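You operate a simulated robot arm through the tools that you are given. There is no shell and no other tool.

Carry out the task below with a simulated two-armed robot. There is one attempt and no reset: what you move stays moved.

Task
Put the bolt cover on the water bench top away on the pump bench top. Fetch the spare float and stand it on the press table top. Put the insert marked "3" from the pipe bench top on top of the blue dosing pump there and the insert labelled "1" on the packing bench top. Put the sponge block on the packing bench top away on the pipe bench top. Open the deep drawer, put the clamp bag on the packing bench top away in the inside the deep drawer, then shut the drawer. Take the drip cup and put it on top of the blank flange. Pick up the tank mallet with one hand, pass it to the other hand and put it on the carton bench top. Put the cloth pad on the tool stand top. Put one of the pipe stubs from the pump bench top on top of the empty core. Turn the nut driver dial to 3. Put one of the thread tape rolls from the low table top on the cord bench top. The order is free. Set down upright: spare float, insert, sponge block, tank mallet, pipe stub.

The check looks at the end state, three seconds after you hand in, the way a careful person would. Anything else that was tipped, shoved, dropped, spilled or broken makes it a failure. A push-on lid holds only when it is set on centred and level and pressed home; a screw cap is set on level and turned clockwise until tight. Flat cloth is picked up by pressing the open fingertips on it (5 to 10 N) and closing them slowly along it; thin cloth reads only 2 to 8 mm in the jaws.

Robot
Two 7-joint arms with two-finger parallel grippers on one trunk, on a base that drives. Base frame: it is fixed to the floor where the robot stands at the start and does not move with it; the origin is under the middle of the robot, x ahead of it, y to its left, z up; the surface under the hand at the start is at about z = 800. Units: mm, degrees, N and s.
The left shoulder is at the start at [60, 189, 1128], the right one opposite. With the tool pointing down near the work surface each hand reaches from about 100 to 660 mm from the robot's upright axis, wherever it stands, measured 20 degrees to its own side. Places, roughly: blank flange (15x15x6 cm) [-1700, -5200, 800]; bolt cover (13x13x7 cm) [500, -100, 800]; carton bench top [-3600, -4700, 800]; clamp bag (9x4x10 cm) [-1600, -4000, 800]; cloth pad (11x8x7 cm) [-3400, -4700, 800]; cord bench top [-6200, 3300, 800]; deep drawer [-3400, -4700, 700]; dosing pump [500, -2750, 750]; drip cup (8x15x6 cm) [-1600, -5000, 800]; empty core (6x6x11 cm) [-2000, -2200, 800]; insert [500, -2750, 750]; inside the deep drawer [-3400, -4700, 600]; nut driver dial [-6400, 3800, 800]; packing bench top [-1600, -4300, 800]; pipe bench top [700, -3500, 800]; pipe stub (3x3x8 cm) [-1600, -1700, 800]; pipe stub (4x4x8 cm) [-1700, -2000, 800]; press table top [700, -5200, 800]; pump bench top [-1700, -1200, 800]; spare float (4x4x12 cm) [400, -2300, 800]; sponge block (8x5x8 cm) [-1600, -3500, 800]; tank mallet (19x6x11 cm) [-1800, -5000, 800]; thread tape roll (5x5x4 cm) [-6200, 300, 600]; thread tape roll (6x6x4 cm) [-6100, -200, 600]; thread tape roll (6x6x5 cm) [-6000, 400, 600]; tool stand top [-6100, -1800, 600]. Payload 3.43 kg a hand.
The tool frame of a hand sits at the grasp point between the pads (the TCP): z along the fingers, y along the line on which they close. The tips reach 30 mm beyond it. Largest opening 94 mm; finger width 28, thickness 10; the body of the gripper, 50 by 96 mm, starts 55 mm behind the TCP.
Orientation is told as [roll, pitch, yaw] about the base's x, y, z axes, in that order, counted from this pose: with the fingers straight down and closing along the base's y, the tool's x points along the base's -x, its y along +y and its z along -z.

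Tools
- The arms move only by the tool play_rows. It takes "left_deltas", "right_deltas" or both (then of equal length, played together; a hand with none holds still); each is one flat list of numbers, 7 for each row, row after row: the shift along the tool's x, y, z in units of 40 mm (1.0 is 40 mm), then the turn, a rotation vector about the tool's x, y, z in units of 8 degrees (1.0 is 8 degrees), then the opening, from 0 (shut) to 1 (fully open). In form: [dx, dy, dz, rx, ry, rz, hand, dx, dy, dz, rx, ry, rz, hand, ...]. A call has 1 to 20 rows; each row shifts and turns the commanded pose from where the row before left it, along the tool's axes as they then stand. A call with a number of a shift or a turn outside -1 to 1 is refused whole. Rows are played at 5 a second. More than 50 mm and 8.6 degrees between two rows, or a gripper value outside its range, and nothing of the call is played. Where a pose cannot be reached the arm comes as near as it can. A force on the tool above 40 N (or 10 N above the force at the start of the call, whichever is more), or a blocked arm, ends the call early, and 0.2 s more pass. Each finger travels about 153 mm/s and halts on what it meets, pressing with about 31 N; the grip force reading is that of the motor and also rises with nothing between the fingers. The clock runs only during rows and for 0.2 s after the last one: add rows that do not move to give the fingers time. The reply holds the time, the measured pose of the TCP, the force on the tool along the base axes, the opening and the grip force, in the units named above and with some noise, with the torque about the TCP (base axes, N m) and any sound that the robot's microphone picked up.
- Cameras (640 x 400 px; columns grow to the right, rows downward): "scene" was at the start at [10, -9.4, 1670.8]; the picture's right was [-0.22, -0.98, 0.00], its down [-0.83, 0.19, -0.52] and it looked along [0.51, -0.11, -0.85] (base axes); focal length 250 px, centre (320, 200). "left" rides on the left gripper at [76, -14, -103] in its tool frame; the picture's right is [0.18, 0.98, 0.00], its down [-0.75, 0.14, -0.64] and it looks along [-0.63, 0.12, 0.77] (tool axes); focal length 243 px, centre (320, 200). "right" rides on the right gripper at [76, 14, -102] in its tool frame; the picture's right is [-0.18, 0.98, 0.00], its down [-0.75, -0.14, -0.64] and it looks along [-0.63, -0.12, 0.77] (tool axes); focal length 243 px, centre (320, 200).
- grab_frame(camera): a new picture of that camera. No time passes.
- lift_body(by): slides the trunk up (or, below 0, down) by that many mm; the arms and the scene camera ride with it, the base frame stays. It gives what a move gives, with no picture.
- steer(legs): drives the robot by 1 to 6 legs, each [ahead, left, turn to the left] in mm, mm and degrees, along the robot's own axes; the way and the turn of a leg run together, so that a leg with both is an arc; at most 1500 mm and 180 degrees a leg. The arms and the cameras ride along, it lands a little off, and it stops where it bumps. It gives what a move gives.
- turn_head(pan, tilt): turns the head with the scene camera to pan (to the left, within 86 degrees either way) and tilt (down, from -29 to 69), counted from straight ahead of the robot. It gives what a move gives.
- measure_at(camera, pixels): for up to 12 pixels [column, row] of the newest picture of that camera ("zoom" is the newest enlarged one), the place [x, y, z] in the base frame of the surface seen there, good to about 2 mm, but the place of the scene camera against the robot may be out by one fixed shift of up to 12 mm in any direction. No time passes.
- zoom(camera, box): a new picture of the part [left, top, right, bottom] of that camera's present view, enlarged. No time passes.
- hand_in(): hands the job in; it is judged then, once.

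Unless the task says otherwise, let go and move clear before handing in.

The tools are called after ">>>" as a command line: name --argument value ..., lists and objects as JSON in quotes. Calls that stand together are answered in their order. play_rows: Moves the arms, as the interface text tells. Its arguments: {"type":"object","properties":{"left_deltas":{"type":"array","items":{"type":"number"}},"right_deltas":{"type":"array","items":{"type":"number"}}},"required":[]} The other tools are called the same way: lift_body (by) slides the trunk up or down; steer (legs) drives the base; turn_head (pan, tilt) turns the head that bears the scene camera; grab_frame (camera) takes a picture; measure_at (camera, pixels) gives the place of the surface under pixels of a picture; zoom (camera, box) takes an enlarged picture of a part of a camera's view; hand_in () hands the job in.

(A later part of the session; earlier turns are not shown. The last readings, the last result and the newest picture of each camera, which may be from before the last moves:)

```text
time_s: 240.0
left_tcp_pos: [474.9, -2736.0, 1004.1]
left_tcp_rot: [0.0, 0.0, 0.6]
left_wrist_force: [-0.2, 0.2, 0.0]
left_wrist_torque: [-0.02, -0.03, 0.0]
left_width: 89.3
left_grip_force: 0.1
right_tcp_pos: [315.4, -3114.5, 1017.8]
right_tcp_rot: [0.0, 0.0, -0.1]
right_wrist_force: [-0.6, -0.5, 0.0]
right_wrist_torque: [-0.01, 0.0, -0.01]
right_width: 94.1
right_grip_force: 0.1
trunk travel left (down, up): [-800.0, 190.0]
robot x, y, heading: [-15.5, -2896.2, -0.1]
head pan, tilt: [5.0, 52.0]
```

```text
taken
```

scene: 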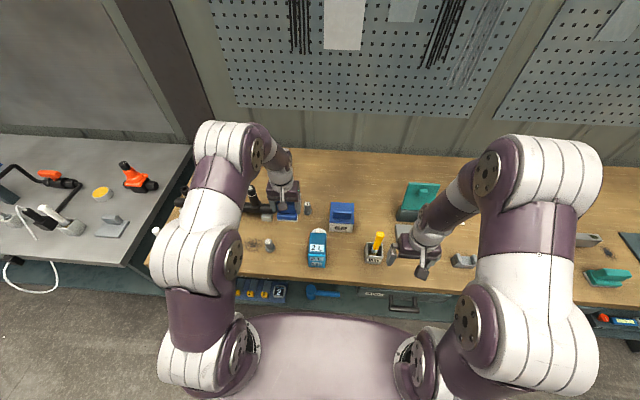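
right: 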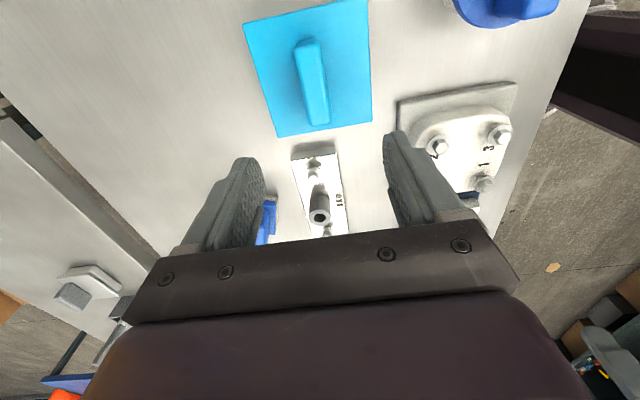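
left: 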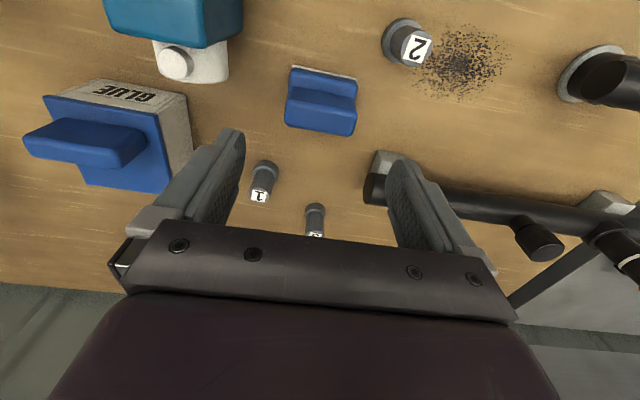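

Sponge stands fine. Next insert "3": drive ahead 60 mm, and move the left hand toward it.

>>> steer --legs '[[65, 0, 0]]'

>>> play_rows --left_deltas '[-0.8, 0.2, -0.2, 0, 0, 0, 0.95, -0.8, 0.2, 0, 0, 0, 0, 0.95, 0, 0, 0, 0, 0, 0, 0.8]'

>>> grab_frame --camera "left"

```text
time_s: 241.0
left_tcp_pos: [539.9, -2735.8, 1003.9]
left_tcp_rot: [-0.1, 0.0, 0.5]
left_wrist_force: [0.3, -0.1, -0.4]
left_wrist_torque: [-0.03, 0.04, 0.0]
left_width: 89.2
left_grip_force: 0.1
right_tcp_pos: [382.3, -3115.6, 1019.1]
right_tcp_rot: [-0.1, -0.1, 0.1]
right_wrist_force: [0.2, 0.5, 0.2]
right_wrist_torque: [-0.01, -0.06, 0.04]
right_width: 93.8
right_grip_force: 0.0
trunk travel left (down, up): [-800.0, 190.0]
robot x, y, heading: [50.6, -2896.4, -0.1]
head pan, tilt: [5.0, 52.0]
```

```text
time_s: 241.8
left_tcp_pos: [605.2, -2718.2, 1011.4]
left_tcp_rot: [-0.1, 0.1, 0.6]
left_wrist_force: [-0.6, -0.5, -0.7]
left_wrist_torque: [0.02, -0.01, 0.0]
left_width: 75.2
left_grip_force: 0.0
right_tcp_pos: [382.6, -3115.2, 1018.2]
right_tcp_rot: [-0.1, -0.1, 0.0]
right_wrist_force: [0.0, 0.7, -0.5]
right_wrist_torque: [0.01, 0.0, -0.01]
right_width: 94.0
right_grip_force: 0.1
trunk travel left (down, up): [-800.0, 190.0]
robot x, y, heading: [46.2, -2896.1, 0.1]
head pan, tilt: [5.0, 52.0]
```

```text
taken
```

left: 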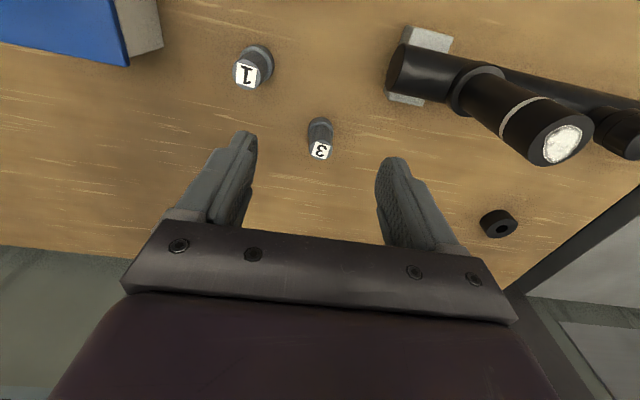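

>>> zoom --camera "left" --box '[280, 100, 360, 170]'

>>> measure_at --camera "left" --pixels '[[321, 151], [313, 148], [330, 150], [320, 158], [321, 142], [320, 132], [320, 124], [245, 72], [240, 66]]'

```text
5.71 times, centred on (320, 135) of left
```

zoom: 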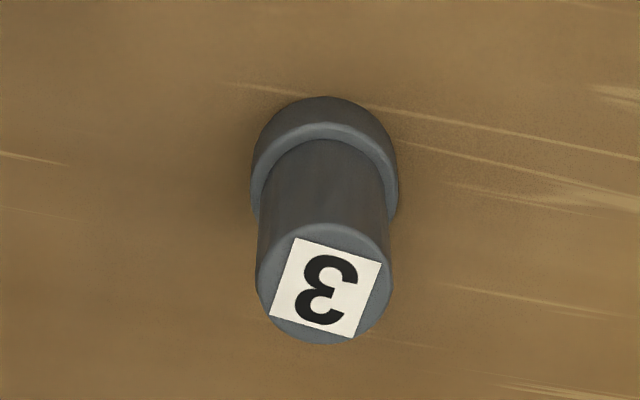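

```text
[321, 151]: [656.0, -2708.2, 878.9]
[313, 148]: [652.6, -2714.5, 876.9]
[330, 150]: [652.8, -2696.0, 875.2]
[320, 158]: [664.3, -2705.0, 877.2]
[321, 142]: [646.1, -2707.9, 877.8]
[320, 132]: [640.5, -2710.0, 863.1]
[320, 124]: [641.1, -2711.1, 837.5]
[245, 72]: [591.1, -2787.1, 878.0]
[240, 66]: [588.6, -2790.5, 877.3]
```

Insert "3" top centre ≈(653.5,−2707,878). Descend and grip.

>>> play_rows --left_deltas '[-0.605, 0.14, 0.6, 0, 0, 0, 0.7, -0.605, 0.14, 0.6, 0, 0, 0, 0.7, 0, 0, 0.8, 0, 0, 0, 0.7, 0, 0, 0.8, 0, 0, 0, 0.7, 0, 0, 0.5, 0, 0, 0, 0.7, 0, 0, 0, 0, 0, 0, 0.7]'

>>> grab_frame --camera "left"

```text
time_s: 243.2
left_tcp_pos: [653.7, -2708.7, 876.1]
left_tcp_rot: [0.0, -0.1, 0.6]
left_wrist_force: [-0.1, 0.1, 1.2]
left_wrist_torque: [-0.01, -0.01, -0.01]
left_width: 65.6
left_grip_force: 0.0
right_tcp_pos: [383.5, -3114.3, 1017.3]
right_tcp_rot: [0.1, 0.1, 0.0]
right_wrist_force: [-0.3, -0.4, -0.2]
right_wrist_torque: [-0.02, 0.02, -0.02]
right_width: 94.1
right_grip_force: 0.0
trunk travel left (down, up): [-800.0, 190.0]
robot x, y, heading: [46.6, -2894.8, -0.2]
head pan, tilt: [5.0, 52.0]
```

```text
taken
```

left: 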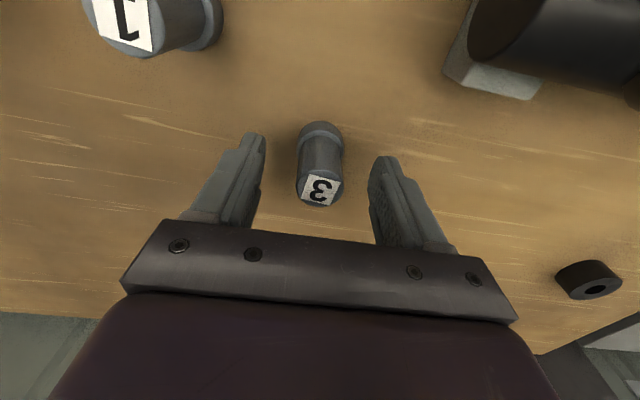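

>>> play_rows --left_deltas '[0, 0, 0.17, 0, 0, 0, 0.6, 0, 0, 0, 0, 0, 0, 0.45, 0, 0, 0, 0, 0, 0, 0.3, 0, 0, 0, 0, 0, 0, 0, 0, 0, 0, 0, 0, 0, 0, 0, 0, 0, 0, 0, 0, 0]'

>>> play_rows --left_deltas '[0, 0, -0.5, 0, 0, 0, 0, 0, 0, -0.9, 0, 0, 0, 0, 0, 0, -0.9, 0, 0, 0, 0, 0, 0, -0.9, 0, 0, 0, 0]'

>>> grab_frame --camera "left"

```text
time_s: 244.6
left_tcp_pos: [653.0, -2707.0, 870.8]
left_tcp_rot: [0.0, 0.0, 0.6]
left_wrist_force: [0.8, 0.6, 1.0]
left_wrist_torque: [-0.01, 0.0, 0.0]
left_width: 24.9
left_grip_force: 31.6
right_tcp_pos: [383.1, -3113.7, 1018.0]
right_tcp_rot: [0.1, 0.0, 0.0]
right_wrist_force: [0.4, 0.2, 0.2]
right_wrist_torque: [-0.02, 0.0, -0.01]
right_width: 94.0
right_grip_force: 0.1
trunk travel left (down, up): [-800.0, 190.0]
robot x, y, heading: [49.6, -2899.3, -0.1]
head pan, tilt: [5.0, 52.0]
```

```text
time_s: 245.6
left_tcp_pos: [651.1, -2709.7, 999.3]
left_tcp_rot: [0.0, 0.0, 0.6]
left_wrist_force: [-0.8, 0.2, -0.5]
left_wrist_torque: [-0.02, -0.01, -0.02]
left_width: 24.9
left_grip_force: 31.1
right_tcp_pos: [383.0, -3114.6, 1017.7]
right_tcp_rot: [0.0, 0.0, 0.0]
right_wrist_force: [-0.1, 0.9, 0.0]
right_wrist_torque: [-0.01, 0.03, 0.04]
right_width: 94.0
right_grip_force: 0.0
trunk travel left (down, up): [-800.0, 190.0]
robot x, y, heading: [48.7, -2896.4, 0.1]
head pan, tilt: [5.0, 52.0]
```

```text
taken
```

left: 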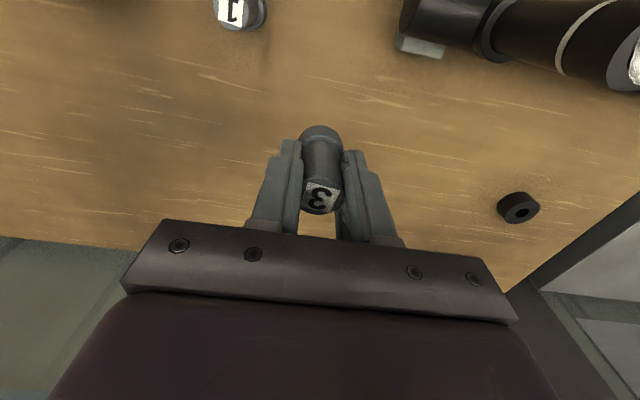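

Insert "3" held. Carry it over the pump top (≈(398,−2844)).

>>> play_rows --left_deltas '[0.9, -0.479, -0.3, 0, 0, 0, 0, 0.9, -0.479, -0.3, 0, 0, 0, 0, 0.9, -0.479, 0, 0, 0, 0, 0, 0.9, -0.479, 0, 0, 0, 0, 0, 0.9, -0.479, 0, 0, 0, 0, 0, 0.9, -0.479, 0, 0, 0, 0, 0, 0.9, -0.479, 0, 0, 0, 0, 0, 0, 0, 0, 0, 0, 0, 0]'

>>> grab_frame --camera "left"

```text
time_s: 247.4
left_tcp_pos: [402.0, -2846.9, 1023.4]
left_tcp_rot: [0.0, -0.1, 0.7]
left_wrist_force: [0.4, -0.1, 0.2]
left_wrist_torque: [-0.03, 0.0, -0.03]
left_width: 24.7
left_grip_force: 30.9
right_tcp_pos: [384.3, -3115.7, 1018.2]
right_tcp_rot: [-0.2, 0.1, 0.0]
right_wrist_force: [-0.9, 0.5, -0.5]
right_wrist_torque: [0.01, 0.01, 0.02]
right_width: 94.1
right_grip_force: 0.0
trunk travel left (down, up): [-800.0, 190.0]
robot x, y, heading: [49.3, -2895.5, -0.2]
head pan, tilt: [5.0, 52.0]
```

```text
taken
```

left: 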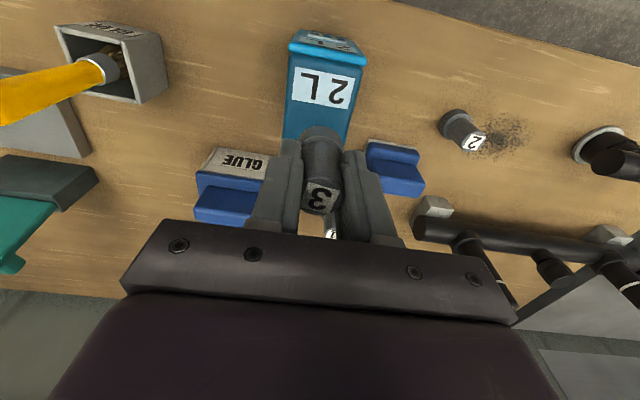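

>>> measure_at --camera "left" --pixels '[[292, 57], [365, 64], [285, 130], [350, 130], [330, 62], [320, 110], [285, 100], [358, 100], [300, 135]]'

>>> zoom --camera "scene" --box '[260, 190, 380, 290]'

>>> grab_frame --camera "scene"

```text
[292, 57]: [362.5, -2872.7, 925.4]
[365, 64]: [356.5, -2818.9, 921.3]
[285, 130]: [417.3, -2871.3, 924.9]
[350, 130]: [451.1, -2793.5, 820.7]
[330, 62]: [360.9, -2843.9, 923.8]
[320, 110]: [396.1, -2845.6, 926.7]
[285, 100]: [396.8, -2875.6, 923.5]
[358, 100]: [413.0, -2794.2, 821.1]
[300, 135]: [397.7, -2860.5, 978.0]
```

```text
4.00 times, centred on (320, 240) of scene
```

zoom: 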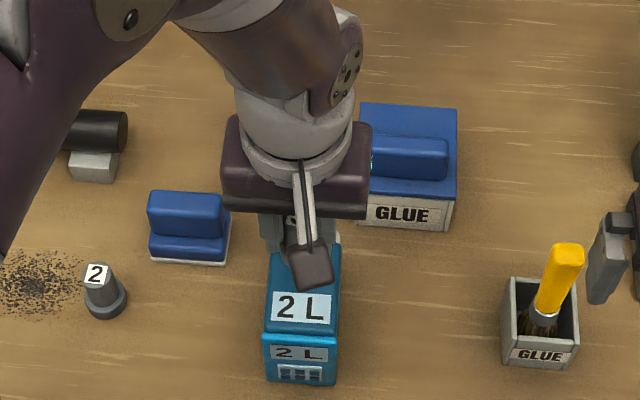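

```text
taken
```

scene: 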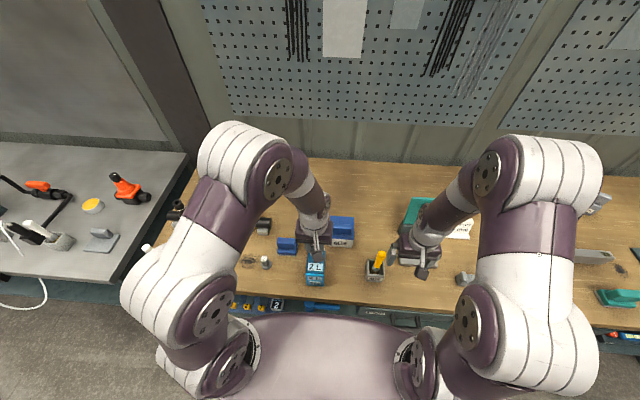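

Well centred over the pump (y −2875…−2818, x 357…437). Lower.

>>> play_rows --left_deltas '[0, 0, 0.6, 0, 0, 0, 0, 0, 0, 0.5, 0, 0, 0, 0, 0, 0, 0, 0, 0, 0, 0]'

>>> play_rows --left_deltas '[0, 0, 0.07, 0, 0, 0, 0, 0, 0, 0, 0, 0, 0, 0]'

```text
time_s: 248.2
left_tcp_pos: [401.5, -2843.8, 979.7]
left_tcp_rot: [-0.1, -0.2, 0.6]
left_wrist_force: [-0.3, 0.1, -0.4]
left_wrist_torque: [0.01, -0.02, 0.01]
left_width: 24.7
left_grip_force: 30.8
right_tcp_pos: [382.6, -3115.1, 1018.1]
right_tcp_rot: [0.1, 0.1, 0.0]
right_wrist_force: [-0.4, -1.0, -0.2]
right_wrist_torque: [0.0, 0.0, -0.02]
right_width: 93.8
right_grip_force: 0.0
trunk travel left (down, up): [-800.0, 190.0]
robot x, y, heading: [45.7, -2894.9, 0.1]
head pan, tilt: [5.0, 52.0]
```

```text
time_s: 248.8
left_tcp_pos: [400.7, -2845.2, 978.0]
left_tcp_rot: [0.0, 0.0, 0.6]
left_wrist_force: [0.1, -0.9, -0.9]
left_wrist_torque: [0.01, -0.02, 0.0]
left_width: 24.5
left_grip_force: 31.0
right_tcp_pos: [383.9, -3115.5, 1018.0]
right_tcp_rot: [0.0, 0.0, 0.0]
right_wrist_force: [0.6, -0.7, -0.1]
right_wrist_torque: [0.03, 0.04, -0.02]
right_width: 93.7
right_grip_force: 0.0
trunk travel left (down, up): [-800.0, 190.0]
robot x, y, heading: [49.1, -2895.5, -0.1]
head pan, tilt: [5.0, 52.0]
```

>>> play_rows --left_deltas '[0, 0, 0.05, 0, 0, 0, 0, 0, 0, 0.05, 0, 0, 0, 0, 0, 0, 0, 0, 0, 0, 0]'

```text
time_s: 249.6
left_tcp_pos: [402.3, -2843.2, 974.3]
left_tcp_rot: [0.0, -0.1, 0.6]
left_wrist_force: [-0.6, -1.7, 11.7]
left_wrist_torque: [-0.05, 0.0, 0.01]
left_width: 24.8
left_grip_force: 30.9
right_tcp_pos: [381.8, -3115.8, 1019.0]
right_tcp_rot: [0.0, 0.1, 0.0]
right_wrist_force: [-0.4, -0.2, 0.3]
right_wrist_torque: [0.01, 0.0, -0.03]
right_width: 94.2
right_grip_force: 0.1
trunk travel left (down, up): [-800.0, 190.0]
robot x, y, heading: [46.0, -2894.8, -0.6]
head pan, tilt: [5.0, 52.0]
```

Contact at ~12 N. Open slowly and lift away.

>>> play_rows --left_deltas '[0, 0, -0.03, 0, 0, 0, 0.2, 0, 0, 0, 0, 0, 0, 0.27, 0, 0, 0, 0, 0, 0, 0.3, 0, 0, 0, 0, 0, 0, 0.36, 0, 0, 0, 0, 0, 0, 0.45, 0, 0, 0, 0, 0, 0, 0.6, 0, 0, -0.3, 0, 0, 0, 0.6, 0, 0, -0.6, 0, 0, 0, 0.6, 0, 0, -0.9, 0, 0, 0, 0.6]'

>>> grab_frame --camera "left"

```text
time_s: 251.6
left_tcp_pos: [401.8, -2841.6, 1048.9]
left_tcp_rot: [0.0, 0.1, 0.6]
left_wrist_force: [0.0, -0.4, -0.4]
left_wrist_torque: [-0.01, -0.04, 0.03]
left_width: 56.2
left_grip_force: 0.2
right_tcp_pos: [382.8, -3114.8, 1018.4]
right_tcp_rot: [0.0, 0.1, 0.0]
right_wrist_force: [-0.7, 0.5, 0.4]
right_wrist_torque: [0.02, -0.01, -0.05]
right_width: 93.9
right_grip_force: 0.1
trunk travel left (down, up): [-800.0, 190.0]
robot x, y, heading: [52.2, -2897.5, -0.0]
head pan, tilt: [5.0, 52.0]
```

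```text
taken
```

left: 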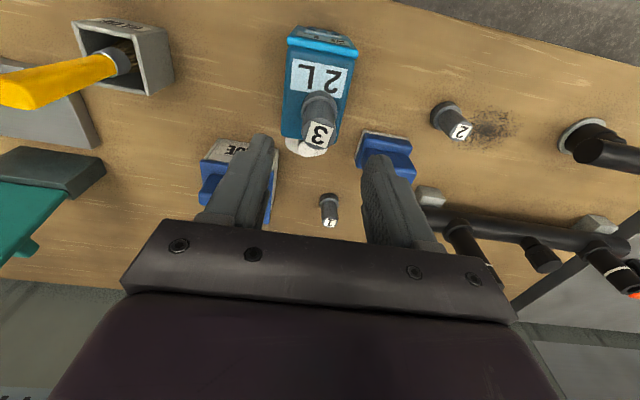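

Insert 3 stands on the pump. Now insert "1".

>>> play_rows --left_deltas '[-0.9, 0.278, 0, 0, 0, 0, 0.7, -0.9, 0.278, 0, 0, 0, 0, 0.7, -0.9, 0.278, 0, 0, 0, 0, 0.7, -0.9, 0.278, 0, 0, 0, 0, 0.7, -0.9, 0.278, 0.5, 0, 0, 0, 0.7, 0, 0, 0.5, 0, 0, 0, 0.7]'

>>> grab_frame --camera "left"

```text
time_s: 253.0
left_tcp_pos: [579.8, -2787.2, 1006.9]
left_tcp_rot: [-0.1, 0.0, 0.7]
left_wrist_force: [0.3, 0.6, 0.2]
left_wrist_torque: [0.0, -0.01, -0.01]
left_width: 65.7
left_grip_force: 0.1
right_tcp_pos: [383.5, -3115.9, 1018.3]
right_tcp_rot: [0.0, 0.0, 0.0]
right_wrist_force: [-1.0, 1.4, -0.6]
right_wrist_torque: [-0.01, -0.03, 0.0]
right_width: 94.1
right_grip_force: 0.1
trunk travel left (down, up): [-800.0, 190.0]
robot x, y, heading: [51.1, -2893.7, -0.2]
head pan, tilt: [5.0, 52.0]
```

```text
taken
```

left: 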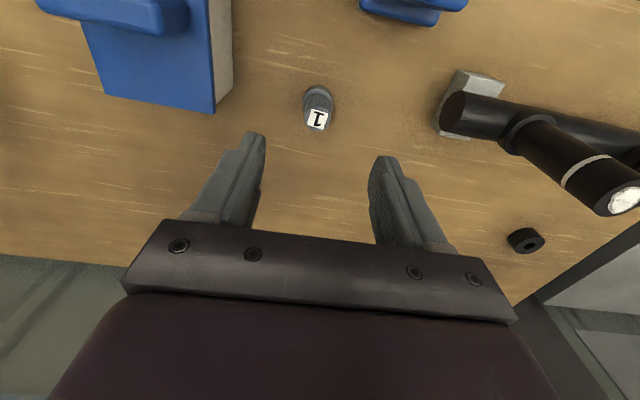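

>>> measure_at --camera "left" --pixels '[[317, 119], [308, 118], [327, 120], [318, 129], [318, 108], [318, 98]]'

>>> zoom --camera "left" --box '[280, 70, 360, 140]'

```text
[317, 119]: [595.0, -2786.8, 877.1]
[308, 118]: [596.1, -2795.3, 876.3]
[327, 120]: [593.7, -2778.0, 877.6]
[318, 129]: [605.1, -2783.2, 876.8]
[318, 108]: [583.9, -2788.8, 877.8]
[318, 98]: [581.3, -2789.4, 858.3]
```

```text
5.71 times, centred on (320, 105) of left
```

zoom: 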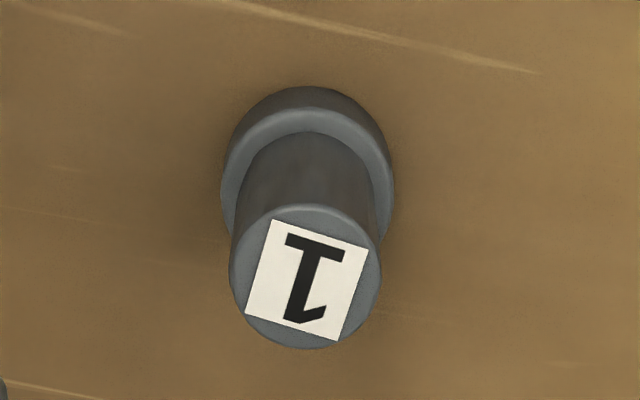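

>>> play_rows --left_deltas '[-0.36, 0, 0.8, 0, 0, 0, 0.7, 0, 0, 0.8, 0, 0, 0, 0.7, 0, 0, 0.8, 0, 0, 0, 0.7, 0, 0, 0.8, 0, 0, 0, 0.7, 0, 0, 0.22, 0, 0, 0, 0.6, 0, 0, 0, 0, 0, 0, 0.45, 0, 0, 0, 0, 0, 0, 0.3, 0, 0, 0, 0, 0, 0, 0, 0, 0, 0, 0, 0, 0, 0, 0, 0, 0, 0, 0, 0, 0]'

>>> grab_frame --camera "left"

```text
time_s: 255.2
left_tcp_pos: [597.6, -2786.0, 870.3]
left_tcp_rot: [0.0, -0.1, 0.6]
left_wrist_force: [0.1, -0.7, 0.7]
left_wrist_torque: [0.04, -0.01, -0.02]
left_width: 24.8
left_grip_force: 31.1
right_tcp_pos: [383.3, -3115.0, 1018.3]
right_tcp_rot: [0.0, -0.1, 0.0]
right_wrist_force: [-0.8, -0.1, -0.5]
right_wrist_torque: [0.01, -0.01, 0.03]
right_width: 93.9
right_grip_force: 0.2
trunk travel left (down, up): [-800.0, 190.0]
robot x, y, heading: [49.2, -2894.3, -0.3]
head pan, tilt: [5.0, 52.0]
```

```text
taken
```

left: 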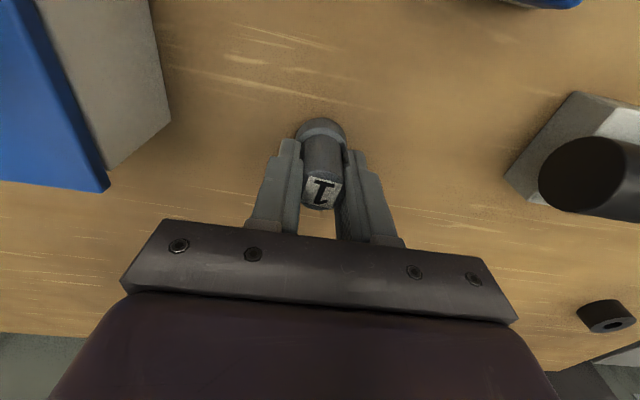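

Insert "1" is held. Lift over, retract, and move north to look for the spare float.

>>> play_rows --left_deltas '[0, 0, -0.95, 0, 0, 0, 0, 0, 0, -0.95, 0, 0, 0, 0, 0, 0, -0.95, 0, 0, 0, 0, 0, 0, -0.95, 0, 0, 0, 0, 0, 0, -0.95, 0, 0, 0, 0, 0.9, 0.1, 0, 0, 0, 0, 0, 0.9, 0.1, 0, 0, 0, 0, 0, 0.9, 0.1, 0, 0, 0, 0, 0, 0.9, 0.1, 0, 0, 0, 0, 0, 0.9, 0.1, 0, 0, 0, 0, 0, 0.9, 0.1, 0, 0, 0, 0, 0, 0.9, 0, 0, 0, 0, 0, 0]'

>>> steer --legs '[[-300, 0, 0], [0, 800, 0]]'

>>> turn_head --pan -20 --tilt 42

>>> grab_frame --camera "scene"

```text
time_s: 257.8
left_tcp_pos: [340.5, -2763.3, 1057.8]
left_tcp_rot: [0.0, -0.1, 0.6]
left_wrist_force: [0.2, -0.1, -0.9]
left_wrist_torque: [-0.04, -0.04, 0.04]
left_width: 24.9
left_grip_force: 31.1
right_tcp_pos: [381.6, -3113.9, 1018.8]
right_tcp_rot: [0.0, 0.0, 0.0]
right_wrist_force: [0.3, -0.3, -0.3]
right_wrist_torque: [0.01, 0.01, 0.03]
right_width: 94.0
right_grip_force: 0.0
trunk travel left (down, up): [-800.0, 190.0]
robot x, y, heading: [48.0, -2896.0, -0.3]
head pan, tilt: [5.0, 52.0]
```

```text
time_s: 263.8
left_tcp_pos: [30.8, -1945.2, 1057.9]
left_tcp_rot: [0.0, 0.0, 2.3]
left_wrist_force: [0.5, -0.4, 0.0]
left_wrist_torque: [0.01, 0.0, 0.0]
left_width: 24.8
left_grip_force: 31.2
right_tcp_pos: [80.2, -2295.0, 1018.8]
right_tcp_rot: [-0.1, 0.1, 1.6]
right_wrist_force: [0.5, -0.2, -0.1]
right_wrist_torque: [0.03, -0.01, 0.0]
right_width: 93.8
right_grip_force: 0.1
trunk travel left (down, up): [-800.0, 190.0]
robot x, y, heading: [-259.1, -2084.4, 1.4]
head pan, tilt: [5.0, 52.0]
```

```text
time_s: 264.6
left_tcp_pos: [30.1, -1944.7, 1057.9]
left_tcp_rot: [0.0, 0.1, 2.1]
left_wrist_force: [-0.5, 0.4, -0.5]
left_wrist_torque: [0.0, 0.0, -0.01]
left_width: 24.7
left_grip_force: 31.2
right_tcp_pos: [80.2, -2295.6, 1017.8]
right_tcp_rot: [0.0, 0.0, 1.7]
right_wrist_force: [-0.1, -0.7, -0.1]
right_wrist_torque: [0.0, 0.01, -0.02]
right_width: 93.9
right_grip_force: 0.0
trunk travel left (down, up): [-800.0, 190.0]
robot x, y, heading: [-264.9, -2080.9, 1.6]
head pan, tilt: [-20.0, 42.0]
```

```text
taken
```

scene: 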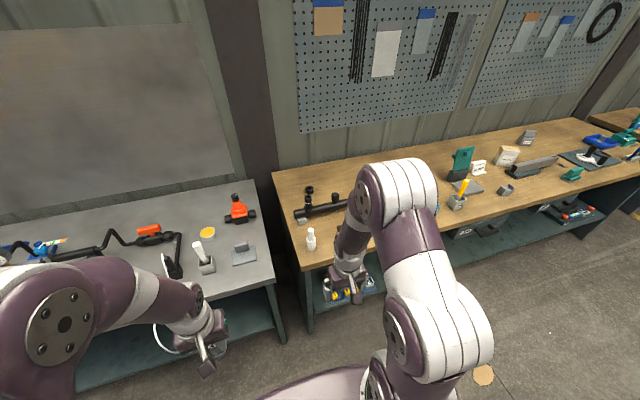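

>>> zoom --camera "scene" --box '[150, 180, 330, 290]'

>>> measure_at --camera "scene" --pixels '[[203, 250], [206, 265], [311, 232], [310, 245], [240, 210], [208, 232], [243, 250], [235, 265], [250, 285], [170, 265]]'

```text
3.56 times, centred on (240, 235) of scene
```

zoom: 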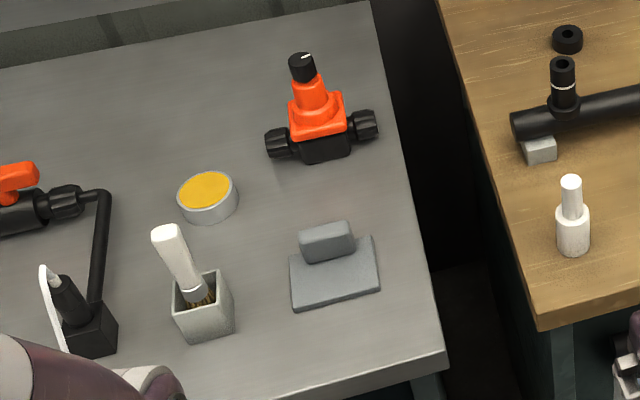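

```text
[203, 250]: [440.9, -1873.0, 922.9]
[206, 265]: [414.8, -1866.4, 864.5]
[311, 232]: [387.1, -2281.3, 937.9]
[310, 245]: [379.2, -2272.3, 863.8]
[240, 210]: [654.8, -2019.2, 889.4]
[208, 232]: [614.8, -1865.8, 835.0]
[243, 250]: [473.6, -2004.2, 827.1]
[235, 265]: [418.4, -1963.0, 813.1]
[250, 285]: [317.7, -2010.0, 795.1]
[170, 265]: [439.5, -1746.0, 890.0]
```

The white two-step bottle shape at (311,238) → (383,−2277), top z≈940, is the spare float. Approach with the right hand.

>>> steer --legs '[[200, 0, -1.6]]'

>>> grab_frame --camera "right"

```text
time_s: 266.2
left_tcp_pos: [233.8, -1949.9, 1058.1]
left_tcp_rot: [0.0, 0.0, 0.8]
left_wrist_force: [0.0, -0.2, -0.6]
left_wrist_torque: [-0.03, -0.03, 0.0]
left_width: 24.9
left_grip_force: 30.8
right_tcp_pos: [275.2, -2300.1, 1018.2]
right_tcp_rot: [0.0, 0.0, 0.2]
right_wrist_force: [0.2, 0.1, 0.2]
right_wrist_torque: [0.0, -0.01, 0.02]
right_width: 94.0
right_grip_force: 0.1
trunk travel left (down, up): [-800.0, 190.0]
robot x, y, heading: [-61.6, -2084.7, 0.2]
head pan, tilt: [-20.0, 42.0]
```

```text
taken
```

right: 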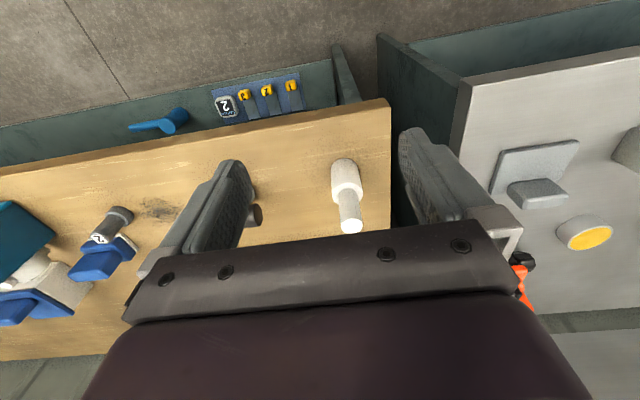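

>>> zoom --camera "right" --box '[300, 140, 400, 240]'

>>> measure_at --camera "right" --pixels '[[350, 226], [350, 215], [350, 200], [347, 190], [347, 180], [345, 168], [338, 195], [356, 195], [335, 175], [360, 180], [320, 180]]'

```text
4.00 times, centred on (350, 190) of right
```

zoom: 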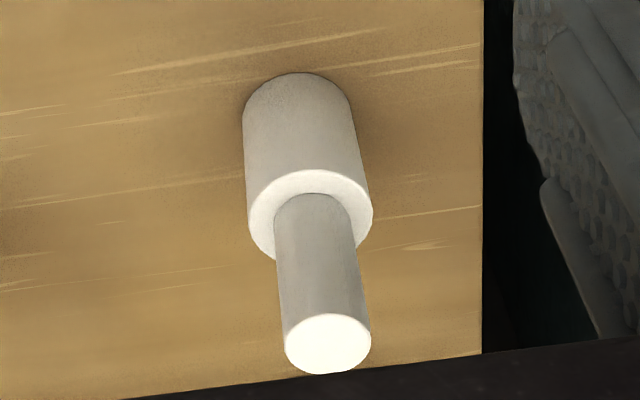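

```text
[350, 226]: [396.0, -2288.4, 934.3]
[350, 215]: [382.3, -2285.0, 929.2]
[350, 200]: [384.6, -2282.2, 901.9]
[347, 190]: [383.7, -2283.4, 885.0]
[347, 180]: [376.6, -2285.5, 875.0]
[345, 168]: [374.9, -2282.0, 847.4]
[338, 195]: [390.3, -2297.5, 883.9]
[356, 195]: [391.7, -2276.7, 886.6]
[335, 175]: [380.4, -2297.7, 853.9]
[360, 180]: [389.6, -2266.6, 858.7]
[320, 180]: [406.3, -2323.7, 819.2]
```

Float: stem Ø≈24 mm (z 885–935), centre ≈(394.5,−2284). Grip the stem at TCP z≈919.

>>> play_rows --right_deltas '[-0.75, 0.1, 0, 0, 0, 0, 0.8, -0.75, 0.1, 0, 0, 0, 0, 0.8, -0.75, 0.1, 0, 0, 0, 0, 0.8, -0.74, 0.1, 0, 0, 0, 0, 0.8, 0, 0, 0.8, 0, 0, 0, 0.7, 0, 0, 0.8, 0, 0, 0, 0.7, 0, 0, 0, 0, 0, 0, 0.7]'

>>> grab_frame --camera "right"

```text
time_s: 267.9
left_tcp_pos: [233.5, -1948.7, 1057.1]
left_tcp_rot: [0.0, 0.1, 0.7]
left_wrist_force: [-0.6, -0.6, -1.9]
left_wrist_torque: [0.01, 0.0, 0.0]
left_width: 24.8
left_grip_force: 31.4
right_tcp_pos: [395.2, -2283.8, 955.4]
right_tcp_rot: [0.0, 0.0, 0.2]
right_wrist_force: [0.2, 0.6, -0.4]
right_wrist_torque: [0.02, -0.01, 0.01]
right_width: 65.6
right_grip_force: 0.1
trunk travel left (down, up): [-800.0, 190.0]
robot x, y, heading: [-60.6, -2086.1, 0.1]
head pan, tilt: [-20.0, 42.0]
```

```text
taken
```

right: 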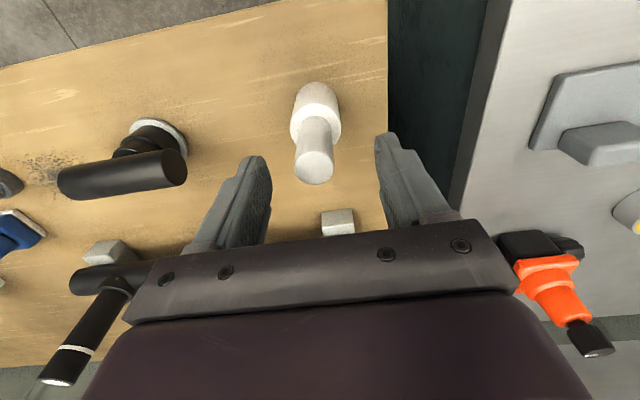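

>>> measure_at --camera "right" --pixels '[[314, 168], [296, 165], [332, 168], [314, 182], [316, 140], [314, 155]]'

```text
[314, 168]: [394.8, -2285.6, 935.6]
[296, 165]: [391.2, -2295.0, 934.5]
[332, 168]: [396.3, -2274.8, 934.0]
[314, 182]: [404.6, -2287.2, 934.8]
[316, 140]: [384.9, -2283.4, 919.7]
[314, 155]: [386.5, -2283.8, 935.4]
```

>>> play_rows --right_deltas '[0, -0.03, 0.5, 0, 0, 0, 0.7, 0, 0, 0.4, 0, 0, 0, 0.7, 0, 0, 0, 0, 0, 0, 0.5, 0, 0, 0, 0, 0, 0, 0.35, 0, 0, 0, 0, 0, 0, 0, 0, 0, 0, 0, 0, 0, 0, 0, 0, 0, 0, 0, 0, 0]'

>>> play_rows --right_deltas '[0, 0, -0.3, 0, 0, 0, 0, 0, 0, -0.6, 0, 0, 0, 0, 0, 0, -0.9, 0, 0, 0, 0, 0, 0, -0.9, 0, 0, 0, 0, 0.9, 0, -0.5, 0, 0, 0, 0, 0.9, 0, 0, 0, 0, 0, 0, 0.5, 0, 0, 0, 0, 0, 0]'

>>> grab_frame --camera "right"

```text
time_s: 269.4
left_tcp_pos: [234.0, -1949.0, 1056.1]
left_tcp_rot: [0.1, 0.0, 0.8]
left_wrist_force: [0.1, 0.7, 0.2]
left_wrist_torque: [0.0, -0.02, 0.01]
left_width: 24.8
left_grip_force: 31.2
right_tcp_pos: [396.0, -2286.5, 918.9]
right_tcp_rot: [-0.1, 0.0, 0.2]
right_wrist_force: [0.0, -0.3, -0.2]
right_wrist_torque: [-0.07, 0.05, 0.04]
right_width: 23.0
right_grip_force: 31.3
trunk travel left (down, up): [-800.0, 190.0]
robot x, y, heading: [-59.6, -2086.1, -0.0]
head pan, tilt: [-20.0, 42.0]
```

```text
time_s: 271.1
left_tcp_pos: [233.4, -1950.7, 1057.2]
left_tcp_rot: [0.0, 0.0, 0.8]
left_wrist_force: [0.7, 0.2, -0.6]
left_wrist_torque: [0.02, 0.03, -0.01]
left_width: 25.5
left_grip_force: 31.1
right_tcp_pos: [302.8, -2286.8, 1044.4]
right_tcp_rot: [0.1, 0.1, 0.1]
right_wrist_force: [-0.1, -1.1, -0.7]
right_wrist_torque: [-0.05, -0.01, -0.02]
right_width: 23.0
right_grip_force: 30.5
trunk travel left (down, up): [-800.0, 190.0]
robot x, y, heading: [-60.8, -2084.9, 0.1]
head pan, tilt: [-20.0, 42.0]
```

```text
taken
```

right: 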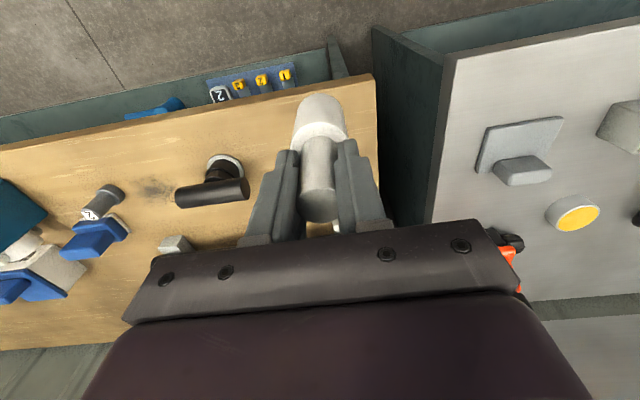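

Float held. Back off and strafe south to the press table.

>>> steer --legs '[[-200, 0, 0], [0, -1500, 0], [0, -1400, 0]]'

>>> turn_head --pan -10 --tilt 42

>>> grab_frame --camera "scene"

```text
time_s: 286.4
left_tcp_pos: [23.7, -4881.5, 1056.8]
left_tcp_rot: [0.1, 0.0, -0.3]
left_wrist_force: [0.2, 0.8, -0.6]
left_wrist_torque: [0.0, 0.0, 0.01]
left_width: 24.6
left_grip_force: 30.8
right_tcp_pos: [85.3, -5219.7, 1044.9]
right_tcp_rot: [-0.1, 0.0, -0.9]
right_wrist_force: [-0.1, 0.1, -0.2]
right_wrist_torque: [0.02, -0.02, 0.02]
right_width: 23.4
right_grip_force: 30.9
trunk travel left (down, up): [-800.0, 190.0]
robot x, y, heading: [-270.4, -5007.3, -1.0]
head pan, tilt: [-20.0, 42.0]
```

```text
time_s: 287.1
left_tcp_pos: [23.6, -4880.8, 1058.0]
left_tcp_rot: [0.1, 0.0, -0.3]
left_wrist_force: [-0.6, 0.3, -1.6]
left_wrist_torque: [0.02, -0.03, -0.01]
left_width: 24.6
left_grip_force: 31.0
right_tcp_pos: [86.5, -5219.6, 1044.3]
right_tcp_rot: [0.0, 0.1, -0.8]
right_wrist_force: [0.6, 0.6, -1.9]
right_wrist_torque: [0.03, 0.0, -0.02]
right_width: 23.2
right_grip_force: 31.3
trunk travel left (down, up): [-800.0, 190.0]
robot x, y, heading: [-275.4, -5006.7, -1.0]
head pan, tilt: [-10.0, 42.0]
```

```text
taken
```

scene: 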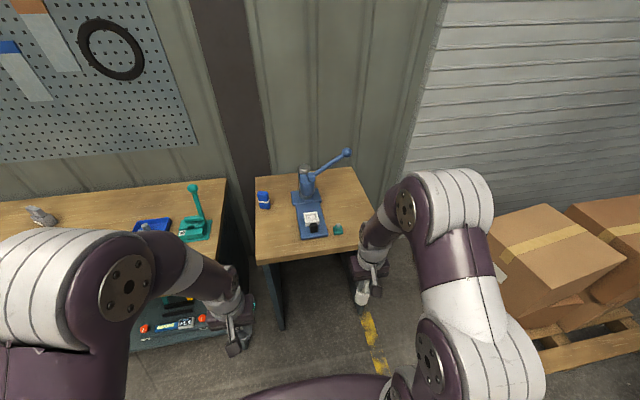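

>>> zoom --camera "scene" --box '[240, 140, 400, 270]'

>>> measure_at --camera "scene" --pixels '[[257, 262], [275, 235], [285, 250], [262, 235], [300, 245], [338, 229], [263, 200], [350, 245], [255, 180], [348, 153], [280, 215], [310, 235]]'

```text
3.08 times, centred on (320, 205) of scene
```

zoom: 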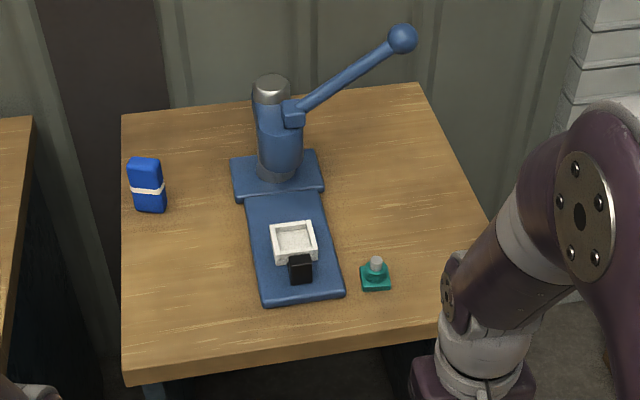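

```text
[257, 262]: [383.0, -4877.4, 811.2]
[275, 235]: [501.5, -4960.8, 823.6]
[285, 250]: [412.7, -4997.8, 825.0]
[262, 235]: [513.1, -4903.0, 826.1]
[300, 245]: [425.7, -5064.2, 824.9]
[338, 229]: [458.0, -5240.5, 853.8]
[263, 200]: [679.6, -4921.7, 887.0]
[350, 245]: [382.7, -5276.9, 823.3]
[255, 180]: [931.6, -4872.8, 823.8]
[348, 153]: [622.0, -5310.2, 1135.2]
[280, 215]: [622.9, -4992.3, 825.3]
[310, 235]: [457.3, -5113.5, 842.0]
```

Free area on the table at about (480,−4965). Position the robot for the right hand.

>>> steer --legs '[[0, 150, 1.0], [310, 0, 0]]'

>>> turn_head --pan -10 --tilt 55

>>> grab_frame --camera "scene"

>>> grab_frame --camera "right"

```text
time_s: 290.1
left_tcp_pos: [330.4, -4721.7, 1057.6]
left_tcp_rot: [0.1, 0.0, 0.9]
left_wrist_force: [0.0, 0.5, -1.8]
left_wrist_torque: [0.0, 0.0, 0.01]
left_width: 24.8
left_grip_force: 31.1
right_tcp_pos: [400.3, -5059.5, 1045.0]
right_tcp_rot: [0.0, 0.1, 0.3]
right_wrist_force: [0.1, 0.3, -0.1]
right_wrist_torque: [0.04, -0.05, 0.01]
right_width: 23.1
right_grip_force: 31.0
trunk travel left (down, up): [-800.0, 190.0]
robot x, y, heading: [33.7, -4856.5, 0.3]
head pan, tilt: [-10.0, 42.0]
```

```text
time_s: 290.9
left_tcp_pos: [330.8, -4721.7, 1058.1]
left_tcp_rot: [0.1, 0.1, 1.0]
left_wrist_force: [0.2, 0.4, 0.2]
left_wrist_torque: [-0.02, 0.0, -0.05]
left_width: 24.8
left_grip_force: 31.0
right_tcp_pos: [400.1, -5058.3, 1044.9]
right_tcp_rot: [0.1, 0.0, 0.3]
right_wrist_force: [0.6, 0.2, -2.2]
right_wrist_torque: [0.0, -0.03, 0.01]
right_width: 23.3
right_grip_force: 30.6
trunk travel left (down, up): [-800.0, 190.0]
robot x, y, heading: [37.0, -4855.4, 0.1]
head pan, tilt: [-10.0, 55.0]
```

```text
taken
```

scene: 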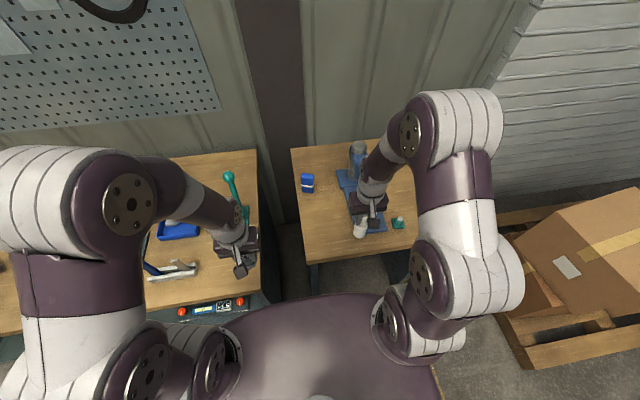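

```text
taken
```

right: 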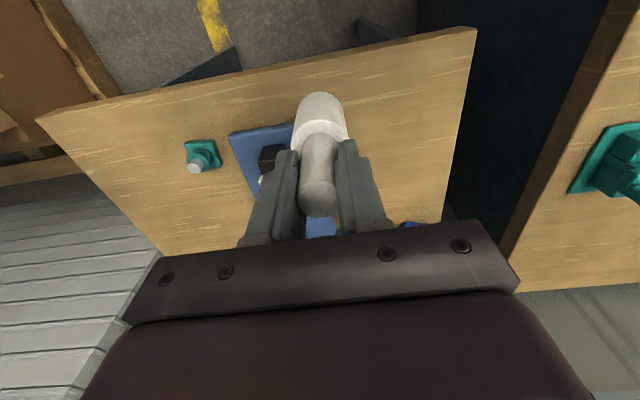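

>>> play_rows --right_deltas '[-0.63, 0.73, 0, 0, 0, 0, 0, -0.63, 0.73, 0, 0, 0, 0, 0, -0.63, 0.73, 0, 0, 0, 0, 0, 0, 0, 0.8, 0, 0, 0, 0, 0, 0, 0.8, 0, 0, 0, 0]'

>>> grab_frame --camera "right"

>>> measure_at --camera "right" --pixels '[[300, 60], [220, 130], [400, 100], [420, 170], [240, 60]]'

```text
time_s: 292.1
left_tcp_pos: [330.8, -4721.2, 1057.9]
left_tcp_rot: [-0.1, 0.1, 0.8]
left_wrist_force: [0.4, 0.1, 0.2]
left_wrist_torque: [-0.04, 0.01, 0.02]
left_width: 24.9
left_grip_force: 31.1
right_tcp_pos: [475.4, -4970.6, 979.4]
right_tcp_rot: [-0.1, 0.1, 0.3]
right_wrist_force: [0.4, 0.3, -0.7]
right_wrist_torque: [0.03, -0.01, -0.02]
right_width: 23.1
right_grip_force: 31.6
trunk travel left (down, up): [-800.0, 190.0]
robot x, y, heading: [35.1, -4855.4, 0.3]
head pan, tilt: [-10.0, 55.0]
```

```text
taken
```

right: 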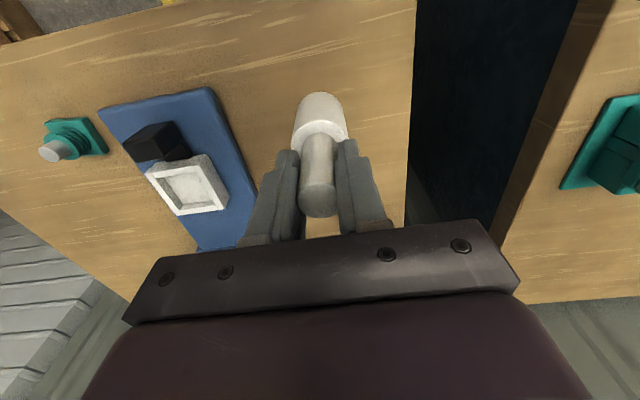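

```text
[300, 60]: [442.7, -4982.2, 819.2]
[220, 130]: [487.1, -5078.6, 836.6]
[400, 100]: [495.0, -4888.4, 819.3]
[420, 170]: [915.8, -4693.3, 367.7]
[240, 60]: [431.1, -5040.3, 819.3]
```

>>> play_rows --right_deltas '[0, 0, 0.8, 0, 0, 0, 0, 0, 0, 0.6, 0, 0, 0, 0, 0, 0, 0, 0, 0, 0, 0]'

>>> play_rows --right_deltas '[0, 0, 0.08, 0, 0, 0, 0, 0, 0, 0.05, 0, 0, 0, 0, 0, 0, 0, 0, 0, 0, 0]'

```text
time_s: 292.9
left_tcp_pos: [330.1, -4721.8, 1057.5]
left_tcp_rot: [0.0, 0.0, 0.9]
left_wrist_force: [0.8, -0.5, -0.7]
left_wrist_torque: [0.01, 0.02, 0.03]
left_width: 24.8
left_grip_force: 31.2
right_tcp_pos: [475.5, -4967.9, 924.4]
right_tcp_rot: [0.0, -0.1, 0.3]
right_wrist_force: [0.5, -0.6, 10.2]
right_wrist_torque: [-0.01, 0.16, -0.01]
right_width: 23.2
right_grip_force: 30.9
trunk travel left (down, up): [-800.0, 190.0]
robot x, y, heading: [33.7, -4857.1, 0.4]
head pan, tilt: [-10.0, 55.0]
```

```text
time_s: 293.7
left_tcp_pos: [328.3, -4720.8, 1057.3]
left_tcp_rot: [-0.1, -0.1, 0.9]
left_wrist_force: [0.6, 0.8, 0.2]
left_wrist_torque: [0.01, -0.03, -0.01]
left_width: 25.0
left_grip_force: 31.3
right_tcp_pos: [474.5, -4969.3, 919.1]
right_tcp_rot: [-0.1, -0.5, 0.3]
right_wrist_force: [3.4, 4.6, 28.2]
right_wrist_torque: [0.33, -0.34, 0.05]
right_width: 23.4
right_grip_force: 31.4
trunk travel left (down, up): [-800.0, 190.0]
robot x, y, heading: [32.8, -4853.8, 0.2]
head pan, tilt: [-10.0, 55.0]
```

Contact was reached slightly early; ease back up 4 mm and look before releasing.

>>> play_rows --right_deltas '[0, 0, -0.1, 0, 0, 0, 0, 0, 0, 0, 0, 0, 0, 0]'

>>> grab_frame --camera "right"

>>> zoom --camera "scene" --box '[290, 140, 410, 260]'

```text
time_s: 294.3
left_tcp_pos: [330.5, -4723.3, 1057.5]
left_tcp_rot: [0.0, -0.1, 0.9]
left_wrist_force: [0.6, 0.3, -0.7]
left_wrist_torque: [-0.04, 0.02, 0.0]
left_width: 24.8
left_grip_force: 31.0
right_tcp_pos: [473.9, -4971.7, 922.1]
right_tcp_rot: [-0.1, 0.2, 0.3]
right_wrist_force: [-0.3, 0.0, -1.7]
right_wrist_torque: [-0.01, 0.04, 0.02]
right_width: 23.2
right_grip_force: 31.4
trunk travel left (down, up): [-800.0, 190.0]
robot x, y, heading: [33.4, -4855.0, 0.1]
head pan, tilt: [-10.0, 55.0]
```

```text
taken
```

right: 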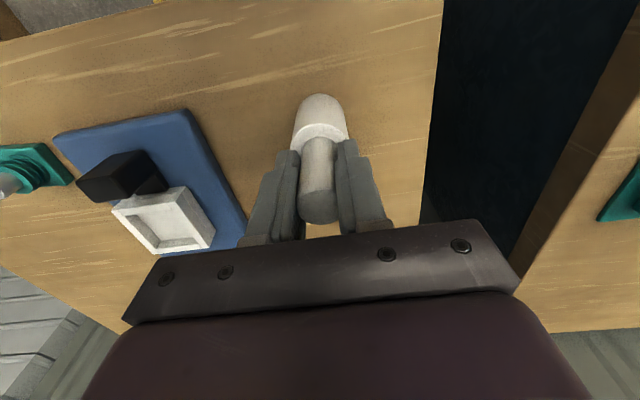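

```text
3.33 times, centred on (350, 200) of scene
```

zoom: 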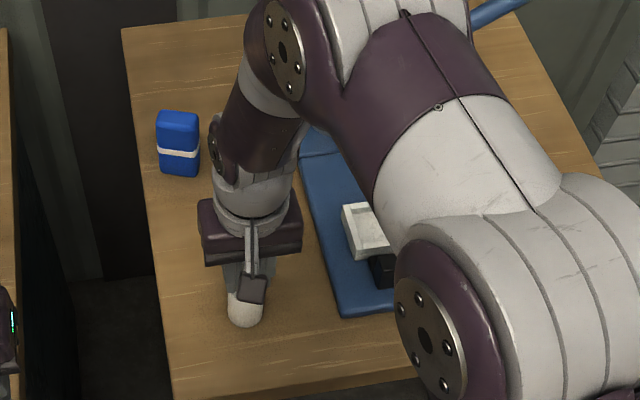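

>>> play_rows --right_deltas '[0, 0, 0.04, 0, 0, 0, 0, 0, 0, 0, 0, 0, 0, 0]'

>>> play_rows --right_deltas '[0, 0, 0, 0, 0, 0, 0.2, 0, 0, 0, 0, 0, 0, 0.26, 0, 0, 0, 0, 0, 0, 0.3, 0, 0, 0, 0, 0, 0, 0.36, 0, 0, 0, 0, 0, 0, 0.45, 0, 0, 0, 0, 0, 0, 0.6, 0, 0, -0.3, 0, 0, 0, 0.6, 0, 0, -0.6, 0, 0, 0, 0.6, 0, 0, -0.9, 0, 0, 0, 0.6, 0, 0, -0.9, 0, 0, 0, 0.6]'

>>> grab_frame --camera "right"

```text
time_s: 294.9
left_tcp_pos: [331.3, -4722.4, 1057.7]
left_tcp_rot: [-0.1, 0.0, 0.9]
left_wrist_force: [0.1, 0.1, -0.7]
left_wrist_torque: [0.01, 0.03, 0.02]
left_width: 24.6
left_grip_force: 31.0
right_tcp_pos: [474.6, -4970.7, 921.8]
right_tcp_rot: [-0.1, 0.1, 0.3]
right_wrist_force: [0.1, -0.9, -1.7]
right_wrist_torque: [0.01, 0.02, 0.02]
right_width: 23.1
right_grip_force: 31.7
trunk travel left (down, up): [-800.0, 190.0]
robot x, y, heading: [33.2, -4854.2, 0.3]
head pan, tilt: [-10.0, 55.0]
```

```text
time_s: 297.1
left_tcp_pos: [329.2, -4723.4, 1058.2]
left_tcp_rot: [-0.1, 0.0, 0.8]
left_wrist_force: [-0.8, -0.4, -0.5]
left_wrist_torque: [0.01, -0.02, 0.0]
left_width: 24.7
left_grip_force: 30.9
right_tcp_pos: [476.2, -4971.0, 1030.7]
right_tcp_rot: [0.1, -0.1, 0.3]
right_wrist_force: [-0.2, -0.3, -0.5]
right_wrist_torque: [-0.03, -0.01, 0.02]
right_width: 56.5
right_grip_force: 0.1
trunk travel left (down, up): [-800.0, 190.0]
robot x, y, heading: [36.4, -4855.5, 0.4]
head pan, tilt: [-10.0, 55.0]
```

```text
taken
```

right: 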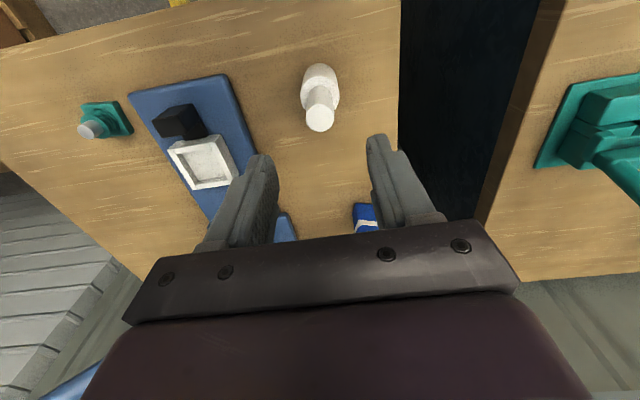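

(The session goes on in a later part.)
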